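You operate a simulated robot arm through the tools that you are given. There is no shell and no other tool. Be economical: measure what you need, move in short steps, check, and stop when the job is done.

Carry out the task below with a simulated two-armed robot. There is one attempt and no reset: what you move stays moved.

## Task
Wipe up the spill on the table top with the orange towel there and put it back.

It is judged by the outcome, as a careful person would: the job done as asked, and still so three seconds after it is handed in. It fails if anything else is knocked over, pushed out of place, dropped, spilled or broken. Flat cloth is picked up by pressing the open fingertips on it (5 to 10 N) and closing them slowly along it; thin cloth reads only 2 to 8 mm in the jaws.

## Robot
Two 7-joint arms with two-finger parallel grippers on one trunk, on a base that drives. Base frame: it is fixed to the floor where the robot stands at the start and does not move with it; the origin is under the middle of the robot, x ahead of it, y to its left, z up. Readings come in cm, rad, newtons and seconds.
The left shoulder is at the start at [6, 14.7, 54.3], the right one opposite. With the tool pointing down near the work surface each hand reaches from about 10 to 62 cm from the robot's upright axis, wherever it stands, measured 20 degrees to its own side. Payload 3.43 kg a hand.
The tool frame of a hand sits at the grasp point between the pads (the TCP): z along the fingers, y along the line on which they close. The tips reach 3 cm beyond it. The gripper opens to 9.4 cm. The fingers are 2.8 cm wide and 1 cm thick; the gripper's body (5 by 9.6 cm) begins 5.5 cm behind the TCP.
Orientation is that of the tool frame in the base frame, as a unit quaternion [w, x, y, z]. With the fingers straight down and closing along the base's y, the tool's x points along the base's -x, its y along +y and its z along -z.

## Interface
- The arms move only by the tool nudge_tool. It takes "left_commands", "right_commands" or both (then of equal length, played together; a hand with none holds still); each is a list of rows, each an object (a shift or turn left out is 0, a gripper value left out holds the last) with "offset": the shift along the base's x, y, z in units of 400 mm (1.0 is 400 mm), a list of three; "turn": the turn, a rotation vector about the base's x, y, z in units of 60 degrees (1.0 is 60 degrees), a list of three; "gripper": the opening, from 0 (shut) to 1 (fully open). In form: [{"offset": [dx, dy, dz], "turn": [rx, ry, rz], "gripper": gripper}, ...]. A call has 1 to 10 rows; each row is the pose to reach, as a shift and turn from the pose commanded when the call began. A call with a number of a shift or a turn outside -1 to 1 is refused whole. A row lasts 0.2 s, in which the tool goes at most 5 cm and 0.15 rad; a call with a longer step from one row to the next is refused whole, and so is a gripper value outside its range. Where a pose cannot be reached the arm comes as near as it can. A force on the tool above 40 N (or 10 N above the force at the start of the call, whichever is more), or a blocked arm, ends the call early, and 0.2 s more pass. Each finger travels about 7.2 cm/s and halts on what it meets, pressing with about 40 N; the grip force reading is that of the motor and also rises with nothing between the fingers. The clock runs only during rows and for 0.2 s after the last one: add rows that repeat a pose to give the fingers time. The reply holds the time, the measured pose of the TCP, the force on the tool along the base axes, the opening and the grip force, in the units named above and with some noise, with the torque about the TCP (base axes, N m) and any sound that the robot's microphone picked up.
- Cameras (640 x 400 px; columns grow to the right, rows downward): "scene" is now at [6.24, 0.14, 120.43]; the picture's right is [0.08, -1.00, 0.00], its down [-0.42, -0.04, -0.90] and it looks along [0.90, 0.08, -0.43] (base axes); focal length 284 px, centre (320, 200). "left" rides on the left gripper at [7.6, -1.4, -10.2] in its tool frame; the picture's right is [0.18, 0.98, 0.00], its down [-0.75, 0.14, -0.64] and it looks along [-0.63, 0.12, 0.77] (tool axes); focal length 243 px, centre (320, 200). "right" rides on the right gripper at [7.6, 1.4, -10.3] in its tool frame; the picture's right is [-0.18, 0.98, 0.00], its down [-0.75, -0.14, -0.64] and it looks along [-0.63, -0.12, 0.77] (tool axes); focal length 243 px, centre (320, 200).
- camera(camera): a new picture of that camera. The clock stands still meanwhile.
- move_column(by): slides the trunk up (or, below 0, down) by that many cm; the arms and the scene camera ride with it, the base frame stays. It gives what a move gives, with no picture.
- base_move(legs): drives the robot by 1 to 6 legs, each [ahead, left, turn to the left] in cm, cm and rad, along the robot's own axes; the way and the turn of a leg run together, so that a leg with both is an arc; at most 150 cm and 3.142 rad a leg. The arms and the cameras ride along, it lands a little off, and it stops where it bumps. It gives what a move gives.
- turn_head(pan, tilt): turns the head with the scene camera to pan (to the left, within 1.501 rad either way) and tilt (down, from -0.506 to 1.204), counted from straight ahead of the robot. It gives what a move gives.
- locate(camera, pixels): for up to 12 pixels [column, row] of the newest picture of that camera ("zoom" is the newest enlarged one), the place [x, y, z] in the base frame of the surface seen there, good to about 0.2 cm, but the place of the scene camera against the robot may be out by one fixed shift of up to 1.8 cm in any direction. The clock stands still meanwhile.
- inspect(camera, box): a new picture of the part [left, top, right, bottom] of that camera's present view, enlarged. The clock stands still meanwhile.
- close_job(): hands the job in; it is judged then, once.

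Go step by step. Measure first, check grasps and placings, and put right what went wrong. The budget is 80 turns and 58 pictures, counting those below and the enlarged ones. Unless the task says otherwise, let go and move clear before handing in, and close with one line.

The tools are called after ">>>" as a command line: name --argument value ..., lists and objects as JSON in quotes. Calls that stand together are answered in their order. nudge_tool: Moves the arms, as the interface text tells. Its arguments: {"type":"object","properties":{"left_commands":{"type":"array","items":{"type":"object","properties":{"offset":{"type":"array","items":{"type":"number"}},"turn":{"type":"array","items":{"type":"number"}},"gripper":{"type":"number"}}}},"right_commands":{"type":"array","items":{"type":"object","properties":{"offset":{"type":"array","items":{"type":"number"}},"turn":{"type":"array","items":{"type":"number"}},"gripper":{"type":"number"}}}}},"required":[]} The other tools are called the same way: move_column (by) slides the trunk up or down; base_move (legs) drives the base; turn_head (pan, tilt) turns the head that bears the scene camera; camera (camera) takes a picture; locate (camera, pixels) gives the place of the surface under pixels of a picture; inspect (camera, box) takes an enlarged picture of a part of a camera's view; close_job () hands the job in.

At the start:

```text
time: 0.0
left_position: [29.87, 23.79, 99.99]
left_tool_rot: [-0.001, 0.0, 1.0, 0.0]
left_wrist_force: [-0.6, -0.4, -0.3]
left_ft_torque: [-0.01, 0.0, 0.01]
left_grip_width: 9.41
left_grip_force: 0.1
right_position: [30.64, -6.09, 99.98]
right_tool_rot: [0.001, 0.001, 1.0, 0.001]
right_wrist_force: [-0.8, 0.7, 0.4]
right_ft_torque: [-0.02, 0.02, 0.01]
right_grip_width: 9.41
right_grip_force: 0.1
trunk travel left (down, up): [-25.0, 0.0]
robot x, y, heading: [0.3, 0.08, -0.003]
head pan, tilt: [0.084, 0.44]
```

scene: 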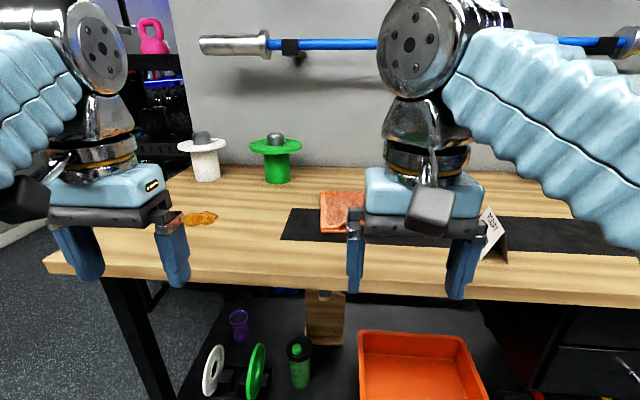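
right: 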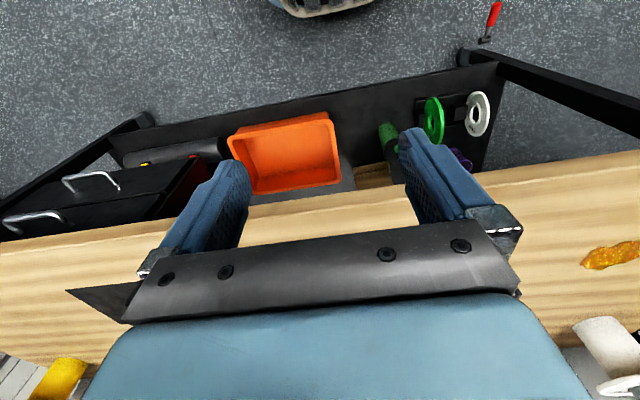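
left: 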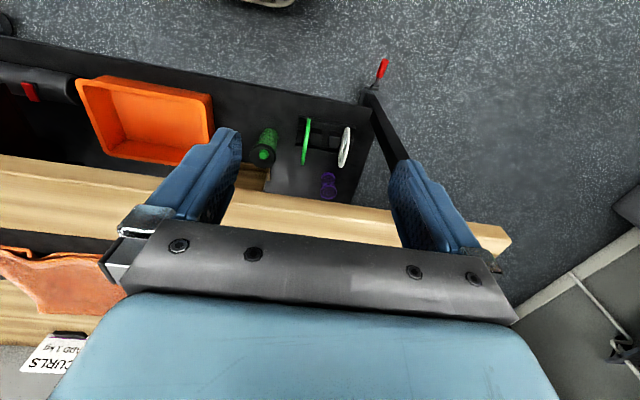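

The scene picture shows an orange-brown spill near (200,218) and the orange towel near (340,212), on a dark mat. I'll measure both and look closer.

>>> locate --camera "scene" --pixels '[[186, 222], [200, 217], [216, 216], [322, 195], [322, 230], [345, 232], [362, 195], [282, 238], [292, 210], [180, 274], [205, 165], [277, 165]]'

>>> inspect --camera "scene" --box '[150, 120, 550, 300]'

```text
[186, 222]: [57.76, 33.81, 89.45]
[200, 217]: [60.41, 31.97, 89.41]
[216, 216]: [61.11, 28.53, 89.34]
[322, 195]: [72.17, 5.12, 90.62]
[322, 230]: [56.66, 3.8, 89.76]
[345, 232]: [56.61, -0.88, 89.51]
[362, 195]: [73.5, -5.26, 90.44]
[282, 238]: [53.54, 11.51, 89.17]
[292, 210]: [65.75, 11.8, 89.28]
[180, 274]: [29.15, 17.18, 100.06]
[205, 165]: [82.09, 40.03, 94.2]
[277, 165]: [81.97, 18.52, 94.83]
```

```text
1.60 times, centred on (350, 210) of scene
```

zoom: 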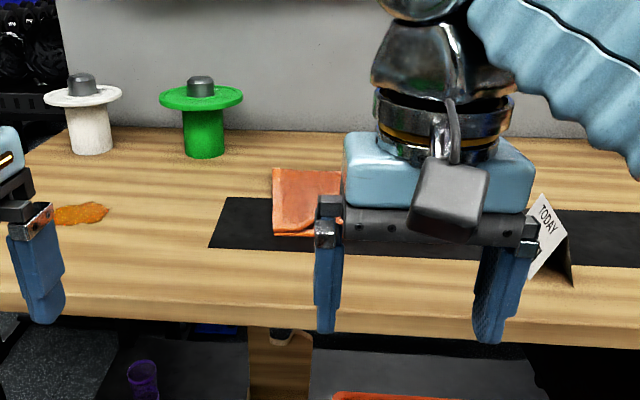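

The right hand hides the towel. I'll raise both hands and move them outward to clear the view.

>>> nudge_tool --left_commands '[{"offset": [0, 0.06, 0.06]}, {"offset": [0, 0.12, 0.12]}, {"offset": [0, 0.18, 0.18]}, {"offset": [0, 0.2, 0.2]}]' --right_commands '[{"offset": [0, -0.08, 0.06]}, {"offset": [0, -0.16, 0.12]}, {"offset": [0, -0.24, 0.16]}, {"offset": [0, -0.32, 0.2]}]'

>>> turn_head --pan 0.1 --tilt 0.6

>>> camera --camera "scene"

```text
time: 1.0
left_position: [32.73, 30.68, 98.77]
left_tool_rot: [0.0, 0.001, 1.0, 0.003]
left_wrist_force: [0.7, -2.6, 0.6]
left_ft_torque: [0.18, 0.02, 0.01]
left_grip_width: 9.42
left_grip_force: 0.1
left hand out of reach, approached as far as the arm can: row 1, 2, 3, 4
right_position: [35.99, -22.58, 98.46]
right_tool_rot: [0.001, 0.001, 1.0, 0.005]
right_wrist_force: [0.9, -4.3, -1.0]
right_ft_torque: [0.37, 0.1, 0.02]
right_grip_width: 9.42
right_grip_force: 0.2
right hand out of reach, approached as far as the arm can: row 1, 2, 3, 4
trunk travel left (down, up): [-25.0, 0.0]
robot x, y, heading: [0.02, 0.03, 0.0]
head pan, tilt: [0.084, 0.44]
```

```text
time: 1.7
left_position: [32.67, 31.21, 98.62]
left_tool_rot: [0.0, 0.0, 1.0, -0.001]
left_wrist_force: [-0.5, 0.1, 0.6]
left_ft_torque: [-0.02, 0.0, 0.03]
left_grip_width: 9.43
left_grip_force: 0.1
right_position: [35.73, -21.9, 98.87]
right_tool_rot: [0.003, 0.003, 1.0, 0.001]
right_wrist_force: [-1.3, -0.4, -0.2]
right_ft_torque: [0.01, 0.0, 0.02]
right_grip_width: 9.37
right_grip_force: 0.0
trunk travel left (down, up): [-25.0, 0.0]
robot x, y, heading: [-0.13, -0.41, 0.003]
head pan, tilt: [0.099, 0.6]
```

```text
53 pictures are left
```

scene: 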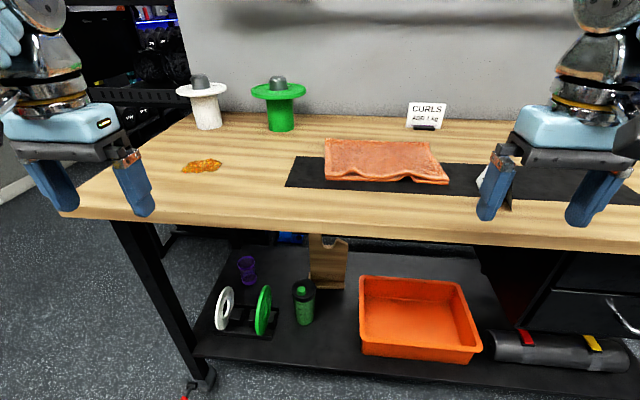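

The view is clear now: the towel spans (325–450, 138–185) and the spill spans (182–222, 158–173). I'll measure them along with the table edge and the obstacles.

>>> locate --camera "scene" --pixels '[[326, 141], [428, 143], [447, 183], [327, 178], [385, 160], [350, 173], [182, 168], [201, 160], [221, 163], [200, 172], [250, 222], [500, 240]]'

>>> inspect --camera "scene" --box '[280, 90, 520, 240]'

>>> inspect --camera "scene" --box '[130, 120, 290, 220]'

```text
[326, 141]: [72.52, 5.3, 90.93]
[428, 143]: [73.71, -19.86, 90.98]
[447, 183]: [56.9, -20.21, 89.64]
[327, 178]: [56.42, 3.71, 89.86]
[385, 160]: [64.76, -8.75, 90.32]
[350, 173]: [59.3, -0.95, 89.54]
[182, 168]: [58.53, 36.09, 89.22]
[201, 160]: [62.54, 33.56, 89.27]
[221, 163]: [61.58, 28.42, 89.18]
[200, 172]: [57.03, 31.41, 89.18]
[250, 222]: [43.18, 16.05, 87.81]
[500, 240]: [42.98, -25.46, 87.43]
```

```text
2.67 times, centred on (400, 165) of scene
```

zoom: 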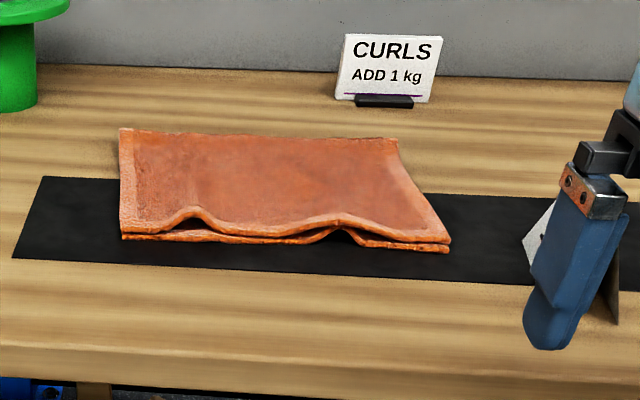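

```text
4.00 times, centred on (210, 170) of scene
```

zoom: 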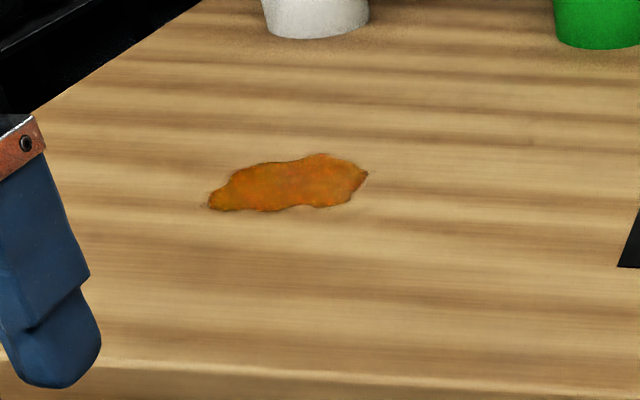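

The towel covers x 56–73, y −20 to 5. The spill covers x 57–62.5, y 28–36, and the table edge is at x≈43. The spill is beyond reach from here, so I'll check how far I can drive in and where the tent card stands.

>>> nudge_tool --left_commands '[{"offset": [-0.02, -0.06, 0.0]}, {"offset": [-0.04, -0.12, 0.0]}]' --right_commands '[{"offset": [-0.05, 0.08, 0.0]}, {"offset": [-0.1, 0.16, 0.0]}]'

>>> camera --camera "scene"

>>> locate --camera "scene" --pixels '[[300, 365], [200, 350], [420, 380], [487, 165], [510, 205], [480, 185], [250, 230], [505, 250], [200, 390], [65, 208], [205, 128], [280, 130]]'

```text
time: 2.3
left_position: [31.05, 26.19, 98.85]
left_tool_rot: [0.0, 0.0, 1.0, 0.0]
left_wrist_force: [0.5, -0.4, 0.1]
left_ft_torque: [0.0, 0.05, 0.0]
left_grip_width: 9.42
left_grip_force: 0.0
right_position: [31.76, -16.07, 98.73]
right_tool_rot: [0.0, 0.0, 1.0, 0.001]
right_wrist_force: [0.9, -0.4, -0.1]
right_ft_torque: [0.03, 0.02, -0.01]
right_grip_width: 9.41
right_grip_force: 0.1
trunk travel left (down, up): [-25.0, 0.0]
robot x, y, heading: [-0.01, 0.22, -0.003]
head pan, tilt: [0.099, 0.6]
```

```text
50 pictures are left
```

scene: 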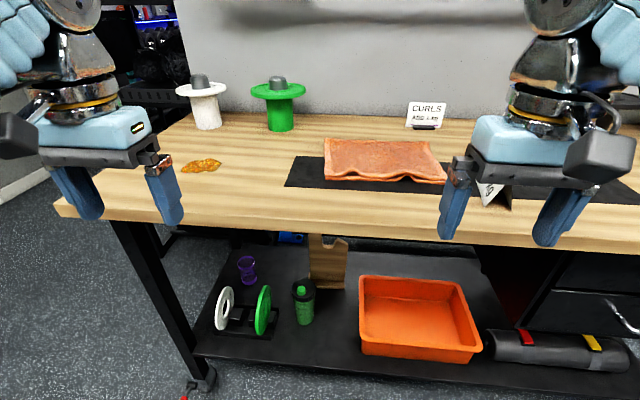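

```text
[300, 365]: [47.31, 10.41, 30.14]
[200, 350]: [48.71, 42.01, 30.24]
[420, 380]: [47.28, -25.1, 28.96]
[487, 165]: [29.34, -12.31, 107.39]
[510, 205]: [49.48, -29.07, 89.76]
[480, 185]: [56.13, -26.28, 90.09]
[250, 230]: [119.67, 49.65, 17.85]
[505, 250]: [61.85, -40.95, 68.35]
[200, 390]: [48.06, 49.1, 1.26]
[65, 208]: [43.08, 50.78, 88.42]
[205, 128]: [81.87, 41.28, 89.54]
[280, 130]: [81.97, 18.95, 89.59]
```

The shelf front is at x≈47 and the tent card is around (50–56, −27). Before driving forward I'll look down at the gap between the robot and the table.

>>> turn_head --pan 0.0 --tilt 1.2

>>> camera --camera "scene"

```text
time: 3.3
left_position: [30.96, 26.33, 98.86]
left_tool_rot: [0.0, 0.0, 1.0, 0.0]
left_wrist_force: [0.3, -0.2, -0.4]
left_ft_torque: [0.0, -0.03, 0.0]
left_grip_width: 9.4
left_grip_force: 0.0
right_position: [31.74, -16.15, 98.75]
right_tool_rot: [0.001, 0.0, 1.0, 0.001]
right_wrist_force: [-0.1, 0.1, 0.5]
right_ft_torque: [-0.02, 0.01, 0.0]
right_grip_width: 9.39
right_grip_force: 0.2
trunk travel left (down, up): [-25.0, 0.0]
robot x, y, heading: [-0.15, 0.17, 0.001]
head pan, tilt: [0.0, 1.201]
```

```text
49 pictures are left
```

scene: 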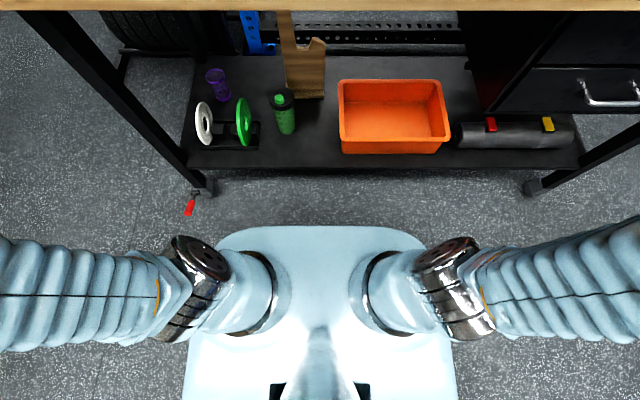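

The shoulders are well back from the table and the arms go out sideways. I'll measure the robot's front.

>>> locate --camera "scene" --pixels '[[320, 230], [320, 270], [320, 168], [430, 242], [60, 240], [180, 240], [600, 225], [480, 245]]'

```text
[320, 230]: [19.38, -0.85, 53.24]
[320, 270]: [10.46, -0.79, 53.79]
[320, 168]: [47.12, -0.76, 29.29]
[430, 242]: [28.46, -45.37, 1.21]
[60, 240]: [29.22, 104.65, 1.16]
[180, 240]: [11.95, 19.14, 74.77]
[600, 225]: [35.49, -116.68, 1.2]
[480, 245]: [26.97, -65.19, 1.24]
```

The body front is at x≈19.5 and the base is hidden short of x≈30, so I'll drive 14 cm ahead. The hands pass 6–7 cm above the table.

>>> base_move --legs '[[14, 0, 0]]'

>>> turn_head --pan 0.1 --tilt 0.8

>>> camera --camera "scene"

>>> camera --camera "left"

```text
time: 4.6
left_position: [45.11, 26.23, 98.82]
left_tool_rot: [0.0, 0.0, 1.0, 0.0]
left_wrist_force: [-0.2, -0.3, -0.4]
left_ft_torque: [0.02, -0.02, -0.01]
left_grip_width: 9.39
left_grip_force: 0.1
right_position: [45.89, -16.08, 98.83]
right_tool_rot: [0.001, 0.001, 1.0, 0.001]
right_wrist_force: [0.0, 0.0, 0.3]
right_ft_torque: [-0.03, -0.01, 0.01]
right_grip_width: 9.4
right_grip_force: 0.1
trunk travel left (down, up): [-25.0, 0.0]
robot x, y, heading: [14.04, -0.04, -0.0]
head pan, tilt: [0.0, 1.201]
```

```text
time: 5.5
left_position: [45.18, 26.26, 98.86]
left_tool_rot: [0.0, 0.0, 1.0, 0.0]
left_wrist_force: [0.7, 0.0, -0.2]
left_ft_torque: [-0.02, 0.03, -0.05]
left_grip_width: 9.43
left_grip_force: 0.1
right_position: [45.89, -16.09, 98.86]
right_tool_rot: [0.0, 0.001, 1.0, 0.0]
right_wrist_force: [-0.6, 0.3, 1.0]
right_ft_torque: [-0.02, -0.01, 0.03]
right_grip_width: 9.43
right_grip_force: 0.1
trunk travel left (down, up): [-25.0, 0.0]
robot x, y, heading: [13.96, 0.22, -0.002]
head pan, tilt: [0.099, 0.799]
```

```text
48 pictures are left
```

scene: 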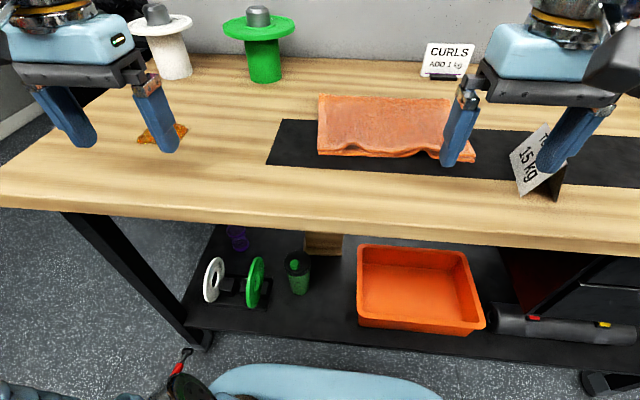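

```text
47 pictures are left
```

left: 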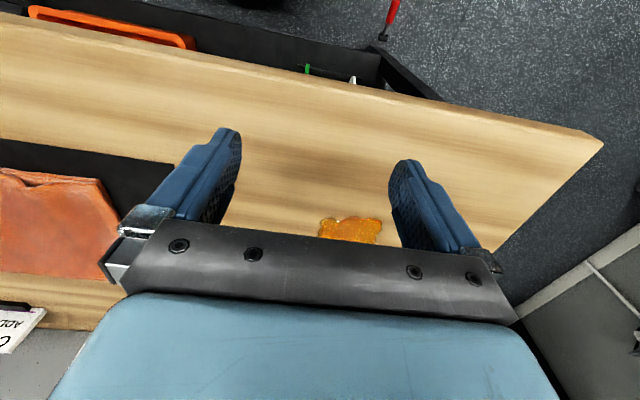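

The drive went fine. I'll measure the spill and the towel's left part through the wrist camera, which isn't affected by the scene camera's shift, and compare with the scene camera.

>>> locate --camera "left" --pixels '[[320, 232], [350, 220], [381, 230], [98, 183], [10, 171], [60, 220], [60, 176], [125, 210]]'

>>> locate --camera "scene" --pixels '[[319, 97], [318, 153], [385, 155], [350, 152], [475, 160], [445, 105], [187, 130], [160, 145], [380, 125], [515, 150], [555, 195]]'

>>> inspect --camera "left" --box '[0, 140, 160, 240]'

```text
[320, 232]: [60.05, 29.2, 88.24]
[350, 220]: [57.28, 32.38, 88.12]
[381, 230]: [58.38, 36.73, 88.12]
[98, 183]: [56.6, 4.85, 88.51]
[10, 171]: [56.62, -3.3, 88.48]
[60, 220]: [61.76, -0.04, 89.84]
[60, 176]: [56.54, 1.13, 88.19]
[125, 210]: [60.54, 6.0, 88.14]
```

```text
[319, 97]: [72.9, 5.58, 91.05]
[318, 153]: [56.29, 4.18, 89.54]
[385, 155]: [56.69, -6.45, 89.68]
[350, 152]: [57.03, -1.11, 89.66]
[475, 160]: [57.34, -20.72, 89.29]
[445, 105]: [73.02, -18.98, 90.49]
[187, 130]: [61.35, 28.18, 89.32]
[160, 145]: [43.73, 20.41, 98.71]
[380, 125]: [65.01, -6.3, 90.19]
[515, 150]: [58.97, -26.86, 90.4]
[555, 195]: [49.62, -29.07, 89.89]
```

```text
4.00 times, centred on (80, 190) of left
```

zoom: 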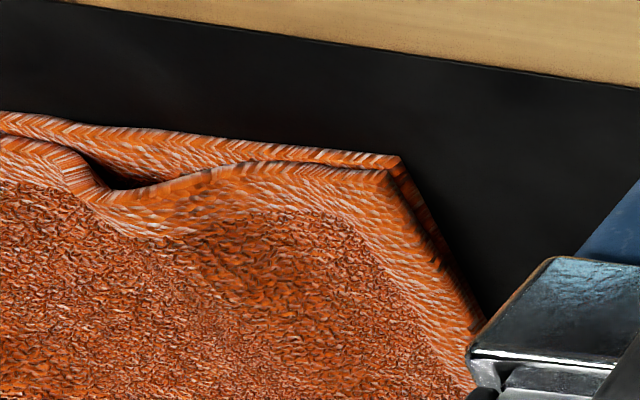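

By the wrist camera the table is at z≈88.2, the towel is two thick layers with its top at ≈89.8, and its left edge is near y≈5.5. The scene camera therefore reads about +1.1 in z and −0.6 in y. I'll bring the left hand over the middle of the left edge, tilted slightly so the outer finger is lower.

>>> nudge_tool --left_commands '[{"offset": [0.06, -0.08, 0], "turn": [-0.04, 0, 0], "gripper": 0.64}, {"offset": [0.13, -0.16, 0], "turn": [-0.08, 0, 0]}, {"offset": [0.2, -0.24, 0], "turn": [-0.12, 0, 0]}, {"offset": [0.27, -0.32, 0], "turn": [-0.16, 0, 0]}, {"offset": [0.34, -0.4, 0], "turn": [-0.19, 0, 0]}, {"offset": [0.41, -0.48, 0], "turn": [-0.19, 0, 0]}, {"offset": [0.47, -0.545, -0.02], "turn": [-0.19, 0, 0]}, {"offset": [0.47, -0.545, -0.05], "turn": [-0.19, 0, 0]}, {"offset": [0.47, -0.545, -0.07], "turn": [-0.19, 0, 0]}]'

>>> camera --camera "left"

>>> camera --camera "scene"

```text
time: 7.5
left_position: [64.09, 4.66, 96.17]
left_tool_rot: [0.0, 0.001, 0.995, -0.1]
left_wrist_force: [0.4, -0.1, 0.8]
left_ft_torque: [0.03, -0.02, 0.01]
left_grip_width: 6.01
left_grip_force: 0.0
left hand out of reach, approached as far as the arm can: row 6, 7, 8
right_position: [45.7, -16.13, 98.85]
right_tool_rot: [0.001, 0.001, 1.0, 0.001]
right_wrist_force: [-0.7, 0.2, 0.0]
right_ft_torque: [0.0, -0.01, -0.03]
right_grip_width: 9.39
right_grip_force: 0.2
trunk travel left (down, up): [-25.0, 0.0]
robot x, y, heading: [14.25, -0.43, -0.005]
head pan, tilt: [0.099, 0.799]
```

```text
45 pictures are left
```

left: 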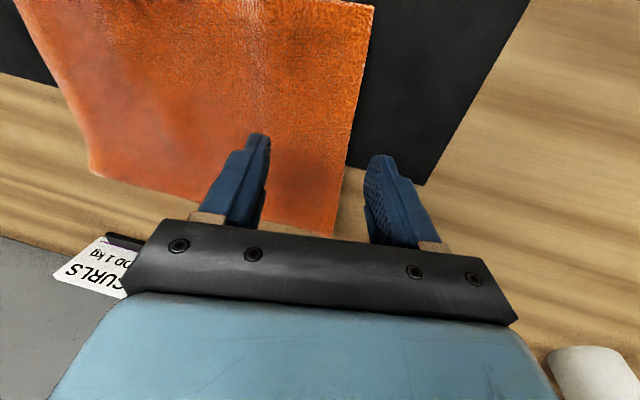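

```text
44 pictures are left
```

scene: 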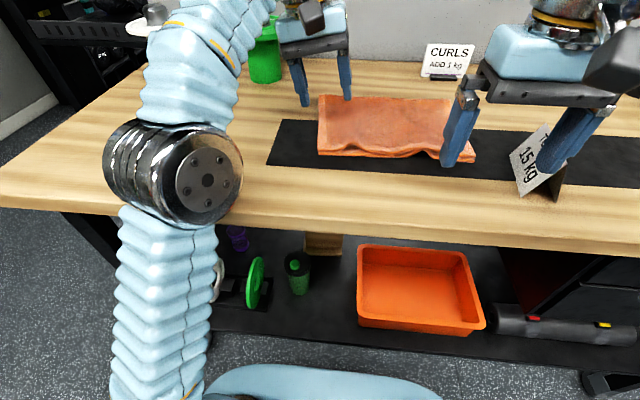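

The hand is over the left edge with its outer finger lower, as I wanted. The elbow looks close to the table's front edge, so I'll check that gap before lowering.

>>> locate --camera "scene" --pixels '[[120, 180], [170, 130], [190, 180], [165, 225], [200, 110], [165, 80], [245, 180]]'

>>> locate --camera "left" --pixels '[[347, 165], [335, 230], [374, 8], [372, 165], [262, 150]]'

```text
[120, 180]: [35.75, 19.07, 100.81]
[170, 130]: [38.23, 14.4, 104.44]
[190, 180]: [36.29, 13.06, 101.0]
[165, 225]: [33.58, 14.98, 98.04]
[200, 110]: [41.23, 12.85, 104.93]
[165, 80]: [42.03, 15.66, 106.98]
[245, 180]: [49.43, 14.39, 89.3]
```

```text
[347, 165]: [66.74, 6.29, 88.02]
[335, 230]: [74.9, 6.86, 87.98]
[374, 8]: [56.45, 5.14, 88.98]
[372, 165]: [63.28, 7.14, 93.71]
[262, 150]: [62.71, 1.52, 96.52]
```

The elbow is clear, 10 cm above the table. The left edge is at y≈6.1 and the fingers straddle it, so I'll lower to near contact.

>>> nudge_tool --left_commands '[{"offset": [0, 0, -0.04]}, {"offset": [0, 0, -0.08]}, {"offset": [0, 0, -0.095]}, {"offset": [0, 0, -0.1]}, {"offset": [0, 0, -0.1]}]'

```text
time: 8.7
left_position: [63.9, 4.59, 92.07]
left_tool_rot: [0.0, 0.0, 0.995, -0.1]
left_wrist_force: [-0.4, -0.6, -0.9]
left_ft_torque: [0.02, 0.0, 0.03]
left_grip_width: 6.03
left_grip_force: 0.1
right_position: [45.78, -16.13, 98.81]
right_tool_rot: [0.001, 0.001, 1.0, 0.001]
right_wrist_force: [0.3, -0.1, -0.5]
right_ft_torque: [0.01, 0.0, -0.03]
right_grip_width: 9.42
right_grip_force: 0.1
trunk travel left (down, up): [-25.0, 0.0]
robot x, y, heading: [14.12, 0.13, -0.002]
head pan, tilt: [0.099, 0.799]
```

No contact yet at z 92.07. I'll continue down in 1–2 mm steps.

>>> nudge_tool --left_commands '[{"offset": [0, 0, -0.005]}, {"offset": [0, 0, -0.008]}, {"offset": [0, 0, -0.01]}, {"offset": [0, 0, -0.01]}]'

>>> inspect --camera "left" --box '[180, 100, 460, 260]'

```text
time: 9.7
left_position: [63.9, 4.56, 91.73]
left_tool_rot: [0.0, 0.0, 0.995, -0.1]
left_wrist_force: [1.6, 1.2, 8.9]
left_ft_torque: [0.32, -0.01, -0.05]
left_grip_width: 5.95
left_grip_force: 0.0
right_position: [45.86, -16.1, 98.82]
right_tool_rot: [0.001, 0.001, 1.0, 0.0]
right_wrist_force: [0.3, 0.4, 0.2]
right_ft_torque: [0.0, 0.04, 0.01]
right_grip_width: 9.4
right_grip_force: 0.1
trunk travel left (down, up): [-25.0, 0.0]
robot x, y, heading: [14.06, -0.09, -0.0]
head pan, tilt: [0.099, 0.799]
```

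```text
2.29 times, centred on (320, 180) of left
```

zoom: 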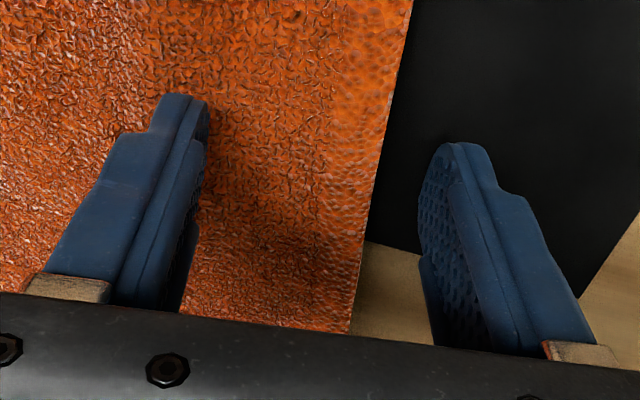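

8.9 N with torque +0.32 means the outer finger is on the mat and the inner one hardly touches. I'll level the hand a little so both fingers press.

>>> nudge_tool --left_commands '[{"offset": [0, 0, 0], "turn": [0.03, 0, 0]}, {"offset": [0, 0, 0], "turn": [0.06, 0, 0]}, {"offset": [0, 0, 0], "turn": [0.08, 0, 0]}, {"offset": [0, 0, -0.003], "turn": [0.08, 0, 0]}]'

```text
time: 10.7
left_position: [63.81, 4.42, 91.49]
left_tool_rot: [0.0, -0.001, 0.998, -0.057]
left_wrist_force: [0.8, -0.3, 0.1]
left_ft_torque: [0.0, -0.03, 0.02]
left_grip_width: 6.03
left_grip_force: 0.0
right_position: [45.81, -16.06, 98.89]
right_tool_rot: [0.001, 0.0, 1.0, 0.001]
right_wrist_force: [0.7, 0.8, -0.1]
right_ft_torque: [-0.01, -0.01, 0.0]
right_grip_width: 9.42
right_grip_force: 0.0
trunk travel left (down, up): [-25.0, 0.0]
robot x, y, heading: [13.75, -0.1, 0.002]
head pan, tilt: [0.099, 0.799]
```

>>> nudge_tool --left_commands '[{"offset": [0, 0, -0.003]}, {"offset": [0, 0, -0.006]}, {"offset": [0, 0, -0.009]}, {"offset": [0, 0, -0.009]}]'

```text
time: 11.7
left_position: [63.84, 4.49, 91.41]
left_tool_rot: [0.003, 0.0, 0.998, -0.058]
left_wrist_force: [3.3, 0.7, 32.0]
left_ft_torque: [1.16, 0.08, -0.12]
left_grip_width: 5.92
left_grip_force: 0.1
right_position: [45.6, -16.07, 98.9]
right_tool_rot: [0.002, 0.001, 1.0, 0.001]
right_wrist_force: [0.6, 0.0, -0.1]
right_ft_torque: [0.02, 0.02, 0.01]
right_grip_width: 9.4
right_grip_force: 0.1
trunk travel left (down, up): [-25.0, 0.0]
robot x, y, heading: [14.36, 0.03, -0.002]
head pan, tilt: [0.099, 0.799]
```

The load is still entirely on the outer finger (torque/force ≈ 3.6 cm), so the cloth is thin here. I'll level the hand fully, backing off slightly.

>>> nudge_tool --left_commands '[{"offset": [0, 0, 0.008], "turn": [0.0, 0, 0]}, {"offset": [0, 0, 0.008], "turn": [0.05, 0, 0]}, {"offset": [0, 0, 0.008], "turn": [0.09, 0, 0]}, {"offset": [0, 0, 0.003], "turn": [0.09, 0, 0]}, {"offset": [0, 0, 0.0], "turn": [0.09, 0, 0]}]'

```text
time: 12.9
left_position: [64.05, 4.53, 91.45]
left_tool_rot: [0.003, -0.001, 1.0, -0.011]
left_wrist_force: [5.5, -3.5, 23.1]
left_ft_torque: [-0.9, -0.12, 0.2]
left_grip_width: 6.22
left_grip_force: 1.9
right_position: [45.8, -16.06, 98.89]
right_tool_rot: [0.001, 0.001, 1.0, 0.001]
right_wrist_force: [0.8, -0.1, 0.1]
right_ft_torque: [0.0, -0.01, -0.02]
right_grip_width: 9.36
right_grip_force: 0.0
trunk travel left (down, up): [-25.0, 0.0]
robot x, y, heading: [14.16, -0.15, -0.0]
head pan, tilt: [0.099, 0.799]
```

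Now the inner finger presses on the cloth with 23 N. I'll ease to about 10 N, lower the outer finger a hair, and close slowly.

>>> nudge_tool --left_commands '[{"offset": [0, 0, 0.002], "turn": [-0.025, 0, 0], "gripper": 0.62}, {"offset": [0, 0, 0.002], "turn": [-0.025, 0, 0], "gripper": 0.55}, {"offset": [0, 0, 0.002], "turn": [-0.025, 0, 0], "gripper": 0.48}, {"offset": [0, 0, 0.002], "turn": [-0.025, 0, 0], "gripper": 0.41}, {"offset": [0, 0, 0.002], "turn": [-0.025, 0, 0], "gripper": 0.34}, {"offset": [0, 0, 0.002], "turn": [-0.025, 0, 0], "gripper": 0.27}, {"offset": [0, 0, 0.002], "turn": [-0.025, 0, 0], "gripper": 0.2}]'

>>> inspect --camera "left" --box '[180, 100, 460, 260]'

```text
time: 14.5
left_position: [63.78, 4.37, 91.46]
left_tool_rot: [0.001, 0.002, 1.0, -0.024]
left_wrist_force: [-0.8, -7.0, 25.2]
left_ft_torque: [-0.57, -0.03, 0.01]
left_grip_width: 1.96
left_grip_force: 4.9
right_position: [45.66, -16.13, 98.85]
right_tool_rot: [0.002, 0.0, 1.0, 0.001]
right_wrist_force: [-0.7, -0.2, 1.2]
right_ft_torque: [-0.02, -0.04, -0.02]
right_grip_width: 9.42
right_grip_force: 0.0
trunk travel left (down, up): [-25.0, 0.0]
robot x, y, heading: [13.81, -0.11, 0.001]
head pan, tilt: [0.099, 0.799]
```

```text
2.29 times, centred on (320, 180) of left
```

zoom: 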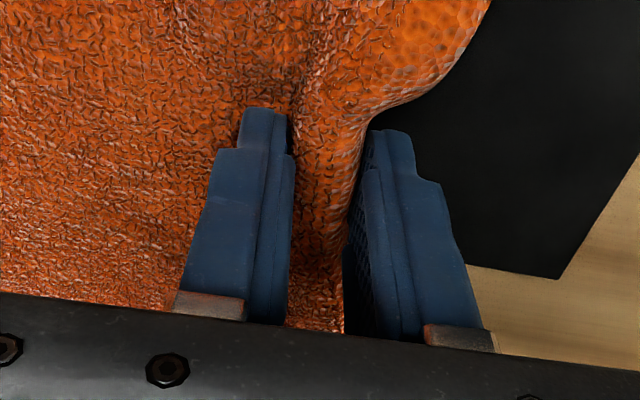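

The cloth is bunching between the fingers nicely. I'll finish closing.

>>> nudge_tool --left_commands '[{"offset": [0, 0, 0.001], "gripper": 0.15}, {"offset": [0, 0, 0.002], "gripper": 0.1}, {"offset": [0, 0, 0.002], "gripper": 0.05}, {"offset": [0, 0, 0.002], "gripper": 0.0}, {"offset": [0, 0, 0.002], "gripper": 0.0}, {"offset": [0, 0, 0.002], "gripper": 0.0}]'

>>> inspect --camera "left" --box '[180, 100, 460, 260]'

>>> inspect --camera "scene" --box '[260, 50, 500, 200]'

```text
time: 15.9
left_position: [63.78, 4.43, 91.38]
left_tool_rot: [0.001, 0.0, 1.0, -0.024]
left_wrist_force: [0.4, -6.6, 25.4]
left_ft_torque: [-0.43, -0.08, -0.04]
left_grip_width: 1.0
left_grip_force: 40.1
right_position: [45.69, -16.1, 98.91]
right_tool_rot: [0.001, 0.001, 1.0, 0.001]
right_wrist_force: [0.2, -0.2, 0.2]
right_ft_torque: [0.02, -0.03, 0.0]
right_grip_width: 9.4
right_grip_force: 0.1
trunk travel left (down, up): [-25.0, 0.0]
robot x, y, heading: [14.23, 0.13, 0.002]
head pan, tilt: [0.099, 0.799]
```

```text
2.29 times, centred on (320, 180) of left
```

zoom: 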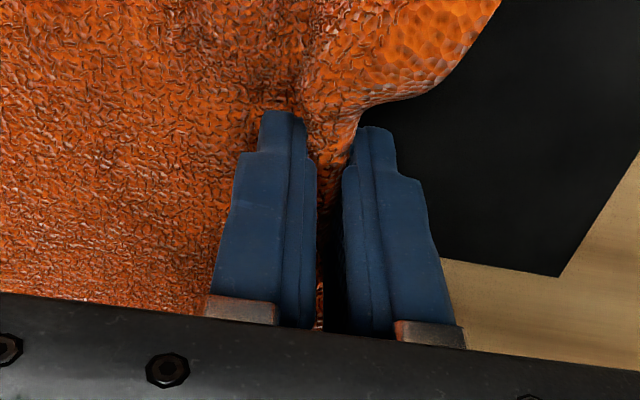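

```text
2.67 times, centred on (380, 125) of scene
```

zoom: 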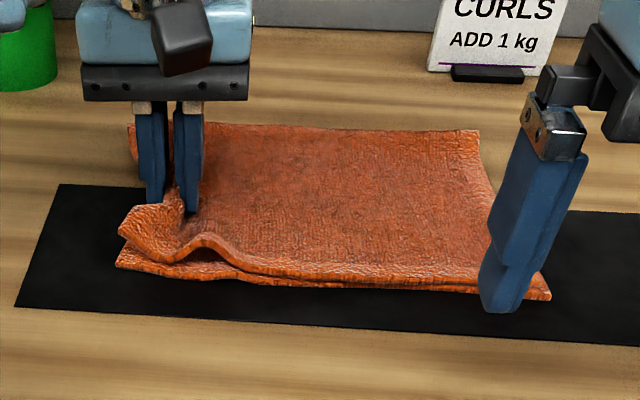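

Gripped, at 1.0 cm of bunched cloth. I'll lift 2.5 cm to see whether both layers come up.

>>> nudge_tool --left_commands '[{"offset": [0, 0, 0.02]}, {"offset": [0, 0, 0.04]}, {"offset": [0, 0, 0.065]}, {"offset": [0, 0, 0.065]}]'

>>> inspect --camera "scene" --box '[260, 50, 500, 200]'

```text
time: 16.9
left_position: [63.87, 4.46, 93.92]
left_tool_rot: [-0.001, 0.0, 1.0, -0.023]
left_wrist_force: [1.1, 0.1, -1.2]
left_ft_torque: [-0.01, 0.03, -0.01]
left_grip_width: 0.79
left_grip_force: 39.9
right_position: [45.83, -16.02, 98.84]
right_tool_rot: [0.0, 0.001, 1.0, 0.001]
right_wrist_force: [0.5, 0.8, 0.3]
right_ft_torque: [-0.01, -0.01, 0.01]
right_grip_width: 9.41
right_grip_force: 0.1
trunk travel left (down, up): [-25.0, 0.0]
robot x, y, heading: [14.2, 0.09, -0.0]
head pan, tilt: [0.099, 0.799]
```

```text
2.67 times, centred on (380, 125) of scene
```

zoom: 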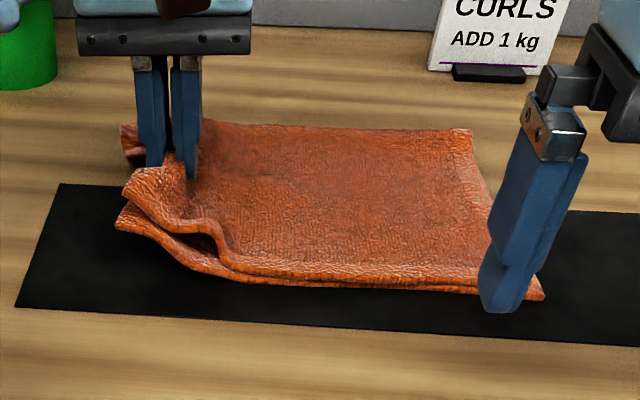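

Both layers came up. I'll set the left hand back down, still holding, and look with the right wrist camera for the right edge.

>>> nudge_tool --left_commands '[{"offset": [0, 0, -0.03]}, {"offset": [0, 0, -0.055]}, {"offset": [0, 0, -0.055]}]'

>>> camera --camera "right"

```text
time: 17.7
left_position: [64.03, 4.57, 91.73]
left_tool_rot: [0.002, 0.0, 1.0, -0.025]
left_wrist_force: [-0.4, 0.1, 5.2]
left_ft_torque: [0.01, -0.04, 0.04]
left_grip_width: 0.79
left_grip_force: 40.1
right_position: [45.76, -16.04, 98.91]
right_tool_rot: [0.001, 0.002, 1.0, 0.001]
right_wrist_force: [-0.2, -0.6, -0.6]
right_ft_torque: [-0.01, 0.01, -0.01]
right_grip_width: 9.42
right_grip_force: 0.0
trunk travel left (down, up): [-25.0, 0.0]
robot x, y, heading: [13.97, 0.1, -0.0]
head pan, tilt: [0.099, 0.799]
```

```text
38 pictures are left
```

right: 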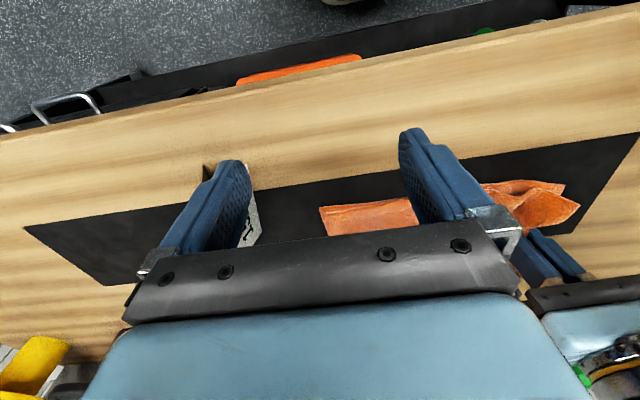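

The right camera shows the towel's right edge near (320–328, 207–235), and the tent card behind the finger near (205–260, 165–245). I'll measure them.

>>> locate --camera "right" --pixels '[[321, 207], [328, 234], [360, 220], [209, 168], [245, 165], [250, 185], [258, 205], [261, 228], [252, 240]]'

```text
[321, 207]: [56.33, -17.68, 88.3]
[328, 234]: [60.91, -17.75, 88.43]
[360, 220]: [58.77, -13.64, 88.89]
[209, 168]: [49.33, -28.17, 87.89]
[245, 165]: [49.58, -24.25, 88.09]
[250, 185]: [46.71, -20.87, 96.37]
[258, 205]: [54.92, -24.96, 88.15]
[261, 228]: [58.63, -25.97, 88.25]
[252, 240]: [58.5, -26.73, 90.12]
```

The card's near face is at y≈−24 to −26 and x 49–59. The right hand stays at y≈−16, so it passes clear. The towel's right edge is at y≈−17.8, so I'll move the right hand over its middle.

>>> nudge_tool --right_commands '[{"offset": [0.09, 0.01, 0], "turn": [0.03, 0, 0], "gripper": 0.64}, {"offset": [0.18, 0.01, 0], "turn": [0.03, 0, 0]}, {"offset": [0.27, 0.01, 0], "turn": [0.03, 0, 0]}, {"offset": [0.36, 0.0, 0], "turn": [0.03, 0, 0]}, {"offset": [0.45, -0.01, -0.01], "turn": [0.03, 0, 0]}, {"offset": [0.46, -0.01, -0.04], "turn": [0.03, 0, 0]}, {"offset": [0.46, -0.01, -0.07], "turn": [0.03, 0, 0]}, {"offset": [0.46, -0.01, -0.1], "turn": [0.03, 0, 0]}, {"offset": [0.46, -0.01, -0.1], "turn": [0.03, 0, 0]}]'

>>> camera --camera "right"

>>> camera --camera "scene"

```text
time: 19.7
left_position: [63.98, 4.53, 91.78]
left_tool_rot: [0.001, 0.0, 1.0, -0.022]
left_wrist_force: [0.1, 0.0, 4.2]
left_ft_torque: [-0.03, 0.02, 0.03]
left_grip_width: 0.82
left_grip_force: 39.9
right_position: [64.22, -16.46, 94.94]
right_tool_rot: [0.001, 0.001, 1.0, 0.017]
right_wrist_force: [-0.6, -0.3, 0.1]
right_ft_torque: [-0.02, -0.01, 0.02]
right_grip_width: 6.02
right_grip_force: 0.1
right hand out of reach, approached as far as the arm can: row 4, 5, 6, 7
trunk travel left (down, up): [-25.0, 0.0]
robot x, y, heading: [14.44, -0.0, -0.003]
head pan, tilt: [0.099, 0.799]
```

```text
37 pictures are left
```

right: 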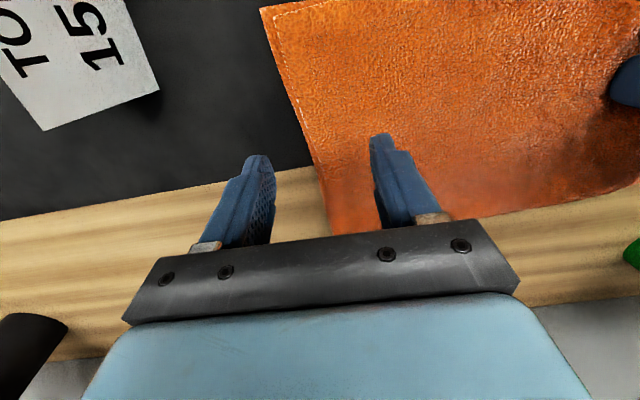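

```text
36 pictures are left
```

scene: 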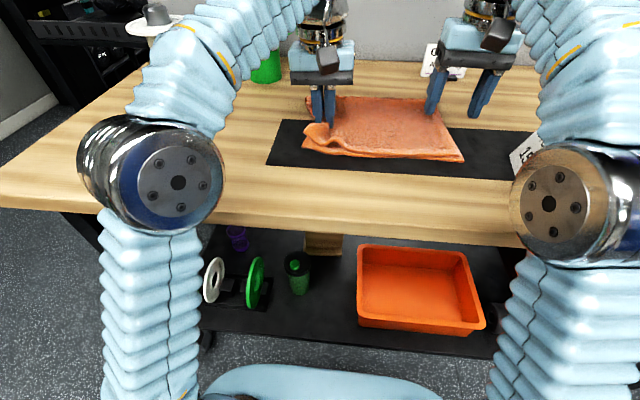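

The right hand straddles the right edge (edge runs (262,10)→(325,210)). The right elbow is near the card, so I'll check the card's height and the elbow before going lower.

>>> locate --camera "right" --pixels '[[156, 88], [43, 128], [126, 5], [150, 85], [8, 85], [308, 150], [321, 195], [265, 12], [262, 165]]'

>>> locate --camera "scene" --pixels '[[540, 150], [545, 105], [570, 130], [520, 200], [560, 258], [630, 250]]'

```text
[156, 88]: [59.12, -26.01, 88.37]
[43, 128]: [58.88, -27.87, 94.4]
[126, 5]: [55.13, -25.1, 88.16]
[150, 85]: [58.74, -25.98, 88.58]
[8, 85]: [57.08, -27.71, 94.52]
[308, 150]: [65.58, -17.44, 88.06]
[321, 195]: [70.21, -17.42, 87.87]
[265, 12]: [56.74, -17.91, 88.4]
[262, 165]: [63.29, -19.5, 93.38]
```

```text
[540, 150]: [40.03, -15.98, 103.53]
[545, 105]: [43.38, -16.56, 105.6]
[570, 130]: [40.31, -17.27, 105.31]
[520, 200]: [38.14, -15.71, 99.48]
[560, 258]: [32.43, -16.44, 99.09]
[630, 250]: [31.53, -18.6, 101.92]
```

The card tops out at z 94.5, and the elbow is higher and closer to the robot, so it's clear. I'll descend to about 92 and then step into contact.

>>> nudge_tool --right_commands '[{"offset": [0, 0, -0.04]}, {"offset": [0, 0, -0.07]}, {"offset": [0, 0, -0.08]}, {"offset": [0, 0, -0.085]}, {"offset": [0, 0, -0.0875]}]'

```text
time: 20.9
left_position: [63.91, 4.57, 91.8]
left_tool_rot: [0.0, 0.001, 1.0, -0.024]
left_wrist_force: [0.3, -1.0, 2.5]
left_ft_torque: [-0.03, 0.04, 0.01]
left_grip_width: 0.79
left_grip_force: 39.8
right_position: [64.1, -16.41, 91.4]
right_tool_rot: [0.001, 0.002, 1.0, 0.017]
right_wrist_force: [3.3, 0.2, 9.2]
right_ft_torque: [0.39, -0.13, -0.09]
right_grip_width: 6.06
right_grip_force: 0.2
trunk travel left (down, up): [-25.0, 0.0]
robot x, y, heading: [14.42, 0.14, 0.003]
head pan, tilt: [0.099, 0.799]
```

Contact at 9 N, on the inner finger over the cloth. I'll close slowly.

>>> nudge_tool --right_commands '[{"offset": [0, 0, -0.003], "turn": [0.02, 0, 0], "gripper": 0.6}, {"offset": [0, 0, -0.003], "turn": [0.02, 0, 0], "gripper": 0.53}, {"offset": [0, 0, -0.003], "turn": [0.02, 0, 0], "gripper": 0.46}, {"offset": [0, 0, -0.003], "turn": [0.02, 0, 0], "gripper": 0.39}, {"offset": [0, 0, -0.003], "turn": [0.02, 0, 0], "gripper": 0.32}, {"offset": [0, 0, -0.003], "turn": [0.02, 0, 0], "gripper": 0.25}, {"offset": [0, 0, -0.003], "turn": [0.02, 0, 0], "gripper": 0.18}, {"offset": [0, 0, -0.003], "turn": [0.02, 0, 0], "gripper": 0.1}, {"offset": [0, 0, -0.003], "turn": [0.02, 0, 0], "gripper": 0.0}, {"offset": [0, 0, -0.003], "turn": [0.02, 0, 0], "gripper": 0.0}]'

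>>> inspect --camera "right" --box '[180, 100, 460, 260]'

```text
time: 23.1
left_position: [63.77, 4.3, 91.71]
left_tool_rot: [0.001, 0.004, 1.0, -0.026]
left_wrist_force: [1.3, -12.3, 1.6]
left_ft_torque: [-0.42, -0.01, -0.04]
left_grip_width: 0.84
left_grip_force: 39.7
right_position: [64.13, -15.93, 91.5]
right_tool_rot: [0.003, -0.004, 1.0, 0.03]
right_wrist_force: [0.4, 13.7, 15.2]
right_ft_torque: [0.54, 0.01, 0.01]
right_grip_width: 0.84
right_grip_force: 39.7
trunk travel left (down, up): [-25.0, 0.0]
robot x, y, heading: [14.32, -0.25, -0.0]
head pan, tilt: [0.099, 0.799]
stopped in row 10 (right hand): the force on the tool passed its limit at 40 N (the readings are from after the stop); the commanded pose is now the measured one
```

```text
2.29 times, centred on (320, 180) of right
```

zoom: 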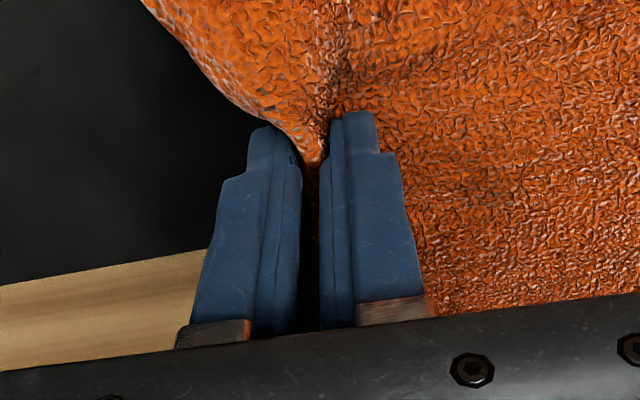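

The right hand has the cloth (0.84 cm), and there's about 13 N of tension between the hands. I'll move the hands slightly together and lift 3 cm to check.

>>> nudge_tool --left_commands '[{"offset": [0, -0.008, 0.02]}, {"offset": [0, -0.015, 0.05]}, {"offset": [0, -0.015, 0.085]}, {"offset": [0, -0.015, 0.085]}]' --right_commands '[{"offset": [0, 0.008, 0.02]}, {"offset": [0, 0.015, 0.05]}, {"offset": [0, 0.015, 0.085]}, {"offset": [0, 0.015, 0.085]}]'

>>> inspect --camera "scene" --box '[240, 40, 500, 203]'

```text
time: 24.1
left_position: [63.81, 3.84, 95.09]
left_tool_rot: [0.005, 0.001, 1.0, -0.027]
left_wrist_force: [0.4, -1.4, -0.7]
left_ft_torque: [-0.04, -0.02, -0.02]
left_grip_width: 0.81
left_grip_force: 40.0
right_position: [64.28, -15.79, 94.66]
right_tool_rot: [0.0, 0.0, 1.0, 0.029]
right_wrist_force: [0.4, 1.9, -0.3]
right_ft_torque: [0.02, 0.0, 0.04]
right_grip_width: 0.77
right_grip_force: 39.8
trunk travel left (down, up): [-25.0, 0.0]
robot x, y, heading: [14.26, -0.02, -0.003]
head pan, tilt: [0.099, 0.799]
```

```text
2.45 times, centred on (370, 122) of scene
```

zoom: 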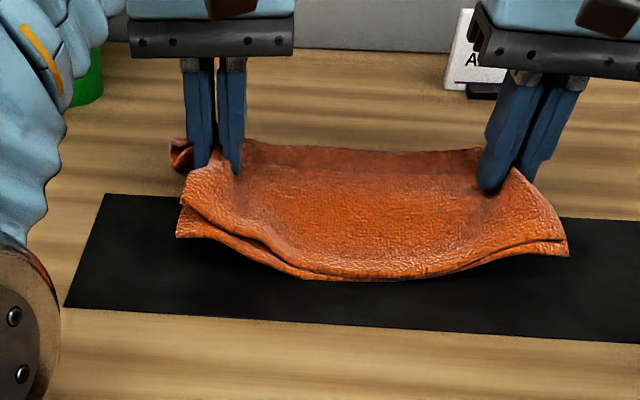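

Both layers are held by both hands and clear of the table. I'll drive the base 12 cm left, then carry the rest of the way with the arms.

>>> base_move --legs '[[0, 12, 0]]'

>>> nudge_tool --left_commands '[{"offset": [0, 0.08, 0.0]}, {"offset": [-0.02, 0.16, 0.0]}, {"offset": [-0.04, 0.24, 0]}, {"offset": [-0.06, 0.32, 0]}, {"offset": [-0.08, 0.4, 0]}, {"offset": [-0.09, 0.48, 0]}, {"offset": [-0.09, 0.48, 0]}]' --right_commands '[{"offset": [0, 0.08, 0.0]}, {"offset": [-0.02, 0.16, 0.0]}, {"offset": [-0.04, 0.24, 0]}, {"offset": [-0.06, 0.32, 0]}, {"offset": [-0.08, 0.4, 0]}, {"offset": [-0.09, 0.48, 0]}, {"offset": [-0.09, 0.48, 0]}]'

>>> turn_head --pan 0.25 --tilt 0.8

>>> camera --camera "scene"

```text
time: 25.4
left_position: [63.85, 15.97, 95.09]
left_tool_rot: [0.006, 0.001, 1.0, -0.026]
left_wrist_force: [0.1, -2.7, -0.1]
left_ft_torque: [-0.09, 0.03, -0.04]
left_grip_width: 0.81
left_grip_force: 40.3
right_position: [64.27, -3.63, 94.66]
right_tool_rot: [0.001, -0.001, 1.0, 0.029]
right_wrist_force: [0.1, 2.4, 0.0]
right_ft_torque: [0.04, -0.01, 0.02]
right_grip_width: 0.78
right_grip_force: 39.5
trunk travel left (down, up): [-25.0, 0.0]
robot x, y, heading: [14.32, 11.94, -0.002]
head pan, tilt: [0.099, 0.799]
```

```text
time: 26.9
left_position: [60.28, 35.27, 94.67]
left_tool_rot: [0.006, 0.001, 1.0, -0.026]
left_wrist_force: [-0.1, -3.2, -0.2]
left_ft_torque: [-0.14, 0.0, -0.04]
left_grip_width: 0.8
left_grip_force: 39.7
right_position: [60.77, 15.63, 94.99]
right_tool_rot: [0.003, 0.0, 1.0, 0.029]
right_wrist_force: [-0.6, 3.3, 0.0]
right_ft_torque: [0.05, -0.02, -0.01]
right_grip_width: 0.76
right_grip_force: 39.9
trunk travel left (down, up): [-25.0, 0.0]
robot x, y, heading: [14.13, 12.07, -0.001]
head pan, tilt: [0.099, 0.799]
```

```text
time: 27.6
left_position: [60.11, 35.16, 94.58]
left_tool_rot: [0.004, 0.001, 1.0, -0.026]
left_wrist_force: [0.1, -2.0, -0.3]
left_ft_torque: [-0.05, 0.03, -0.02]
left_grip_width: 0.8
left_grip_force: 39.9
right_position: [60.72, 15.62, 94.89]
right_tool_rot: [0.003, -0.001, 1.0, 0.03]
right_wrist_force: [0.4, 2.9, 0.4]
right_ft_torque: [0.06, -0.01, -0.01]
right_grip_width: 0.77
right_grip_force: 39.9
trunk travel left (down, up): [-25.0, 0.0]
robot x, y, heading: [13.9, 11.65, 0.004]
head pan, tilt: [0.25, 0.799]
```

```text
33 pictures are left
```

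scene: 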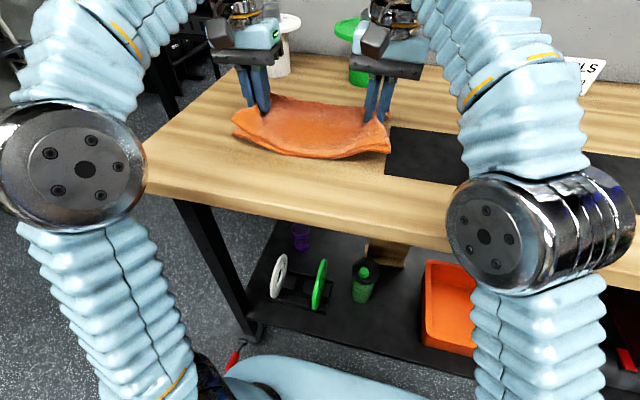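

The towel hangs taut, just right of the spill. I'll move 6.5 cm further left and lower it onto the spill.

>>> nudge_tool --left_commands '[{"offset": [0, 0.08, 0.0]}, {"offset": [-0.01, 0.16, 0.0]}, {"offset": [-0.01, 0.16, -0.03]}, {"offset": [-0.01, 0.15, -0.06]}, {"offset": [-0.01, 0.15, -0.078]}, {"offset": [-0.01, 0.15, -0.078]}]' --right_commands '[{"offset": [0, 0.08, 0.0]}, {"offset": [-0.02, 0.16, 0.0]}, {"offset": [-0.02, 0.16, -0.03]}, {"offset": [-0.02, 0.17, -0.06]}, {"offset": [-0.02, 0.17, -0.083]}, {"offset": [-0.02, 0.17, -0.083]}]'

>>> inspect --camera "scene" --box '[160, 40, 420, 203]'

```text
time: 28.3
left_position: [60.11, 39.95, 94.88]
left_tool_rot: [0.004, 0.011, 0.999, -0.034]
left_wrist_force: [-0.8, -23.5, 0.1]
left_ft_torque: [-0.69, 0.02, 0.09]
left_grip_width: 0.79
left_grip_force: 39.6
right_position: [59.71, 18.19, 94.72]
right_tool_rot: [0.001, -0.012, 0.999, 0.037]
right_wrist_force: [0.0, 23.0, 0.4]
right_ft_torque: [0.75, 0.02, -0.07]
right_grip_width: 0.54
right_grip_force: 39.4
right hand out of reach, approached as far as the arm can: row 1, 2, 3
trunk travel left (down, up): [-25.0, 0.0]
robot x, y, heading: [14.24, 11.92, 0.002]
head pan, tilt: [0.25, 0.799]
stopped in row 3 (right hand): the force on the tool passed its limit at 48 N (the readings are from after the stop); the commanded pose is now the measured one
```

```text
2.45 times, centred on (290, 122) of scene
```

zoom: 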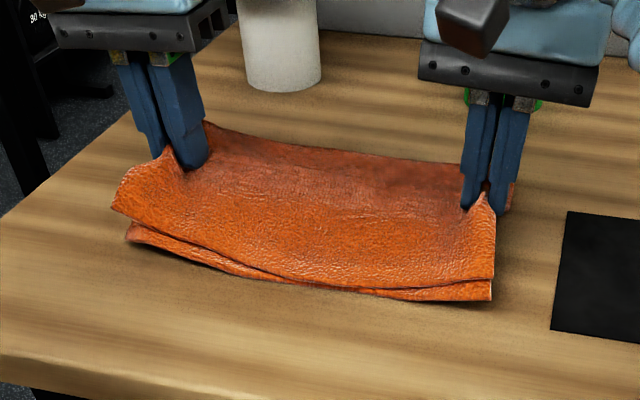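

The right hand hit its reach limit and the towel went taut. I'll bring the left hand back 2 cm to slacken it and check where the red item on the floor is before driving further left.

>>> nudge_tool --left_commands '[{"offset": [0, -0.025, 0]}, {"offset": [0, -0.055, 0]}, {"offset": [0, -0.055, 0]}]'

>>> locate --camera "scene" --pixels '[[238, 352], [232, 362], [258, 330], [245, 300], [262, 362]]'

```text
time: 29.1
left_position: [59.8, 38.12, 94.83]
left_tool_rot: [0.005, 0.007, 1.0, -0.03]
left_wrist_force: [0.5, -0.4, -0.6]
left_ft_torque: [-0.04, 0.0, 0.02]
left_grip_width: 0.72
left_grip_force: 39.6
right_position: [60.02, 17.87, 94.67]
right_tool_rot: [0.002, -0.008, 0.999, 0.034]
right_wrist_force: [0.3, 0.6, -0.2]
right_ft_torque: [0.06, 0.0, 0.0]
right_grip_width: 0.46
right_grip_force: 39.3
trunk travel left (down, up): [-25.0, 0.0]
robot x, y, heading: [14.11, 12.06, -0.002]
head pan, tilt: [0.25, 0.799]
```

```text
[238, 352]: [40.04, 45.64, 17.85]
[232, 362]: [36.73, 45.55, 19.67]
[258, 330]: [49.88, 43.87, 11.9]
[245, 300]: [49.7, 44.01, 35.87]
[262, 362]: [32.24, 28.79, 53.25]
```

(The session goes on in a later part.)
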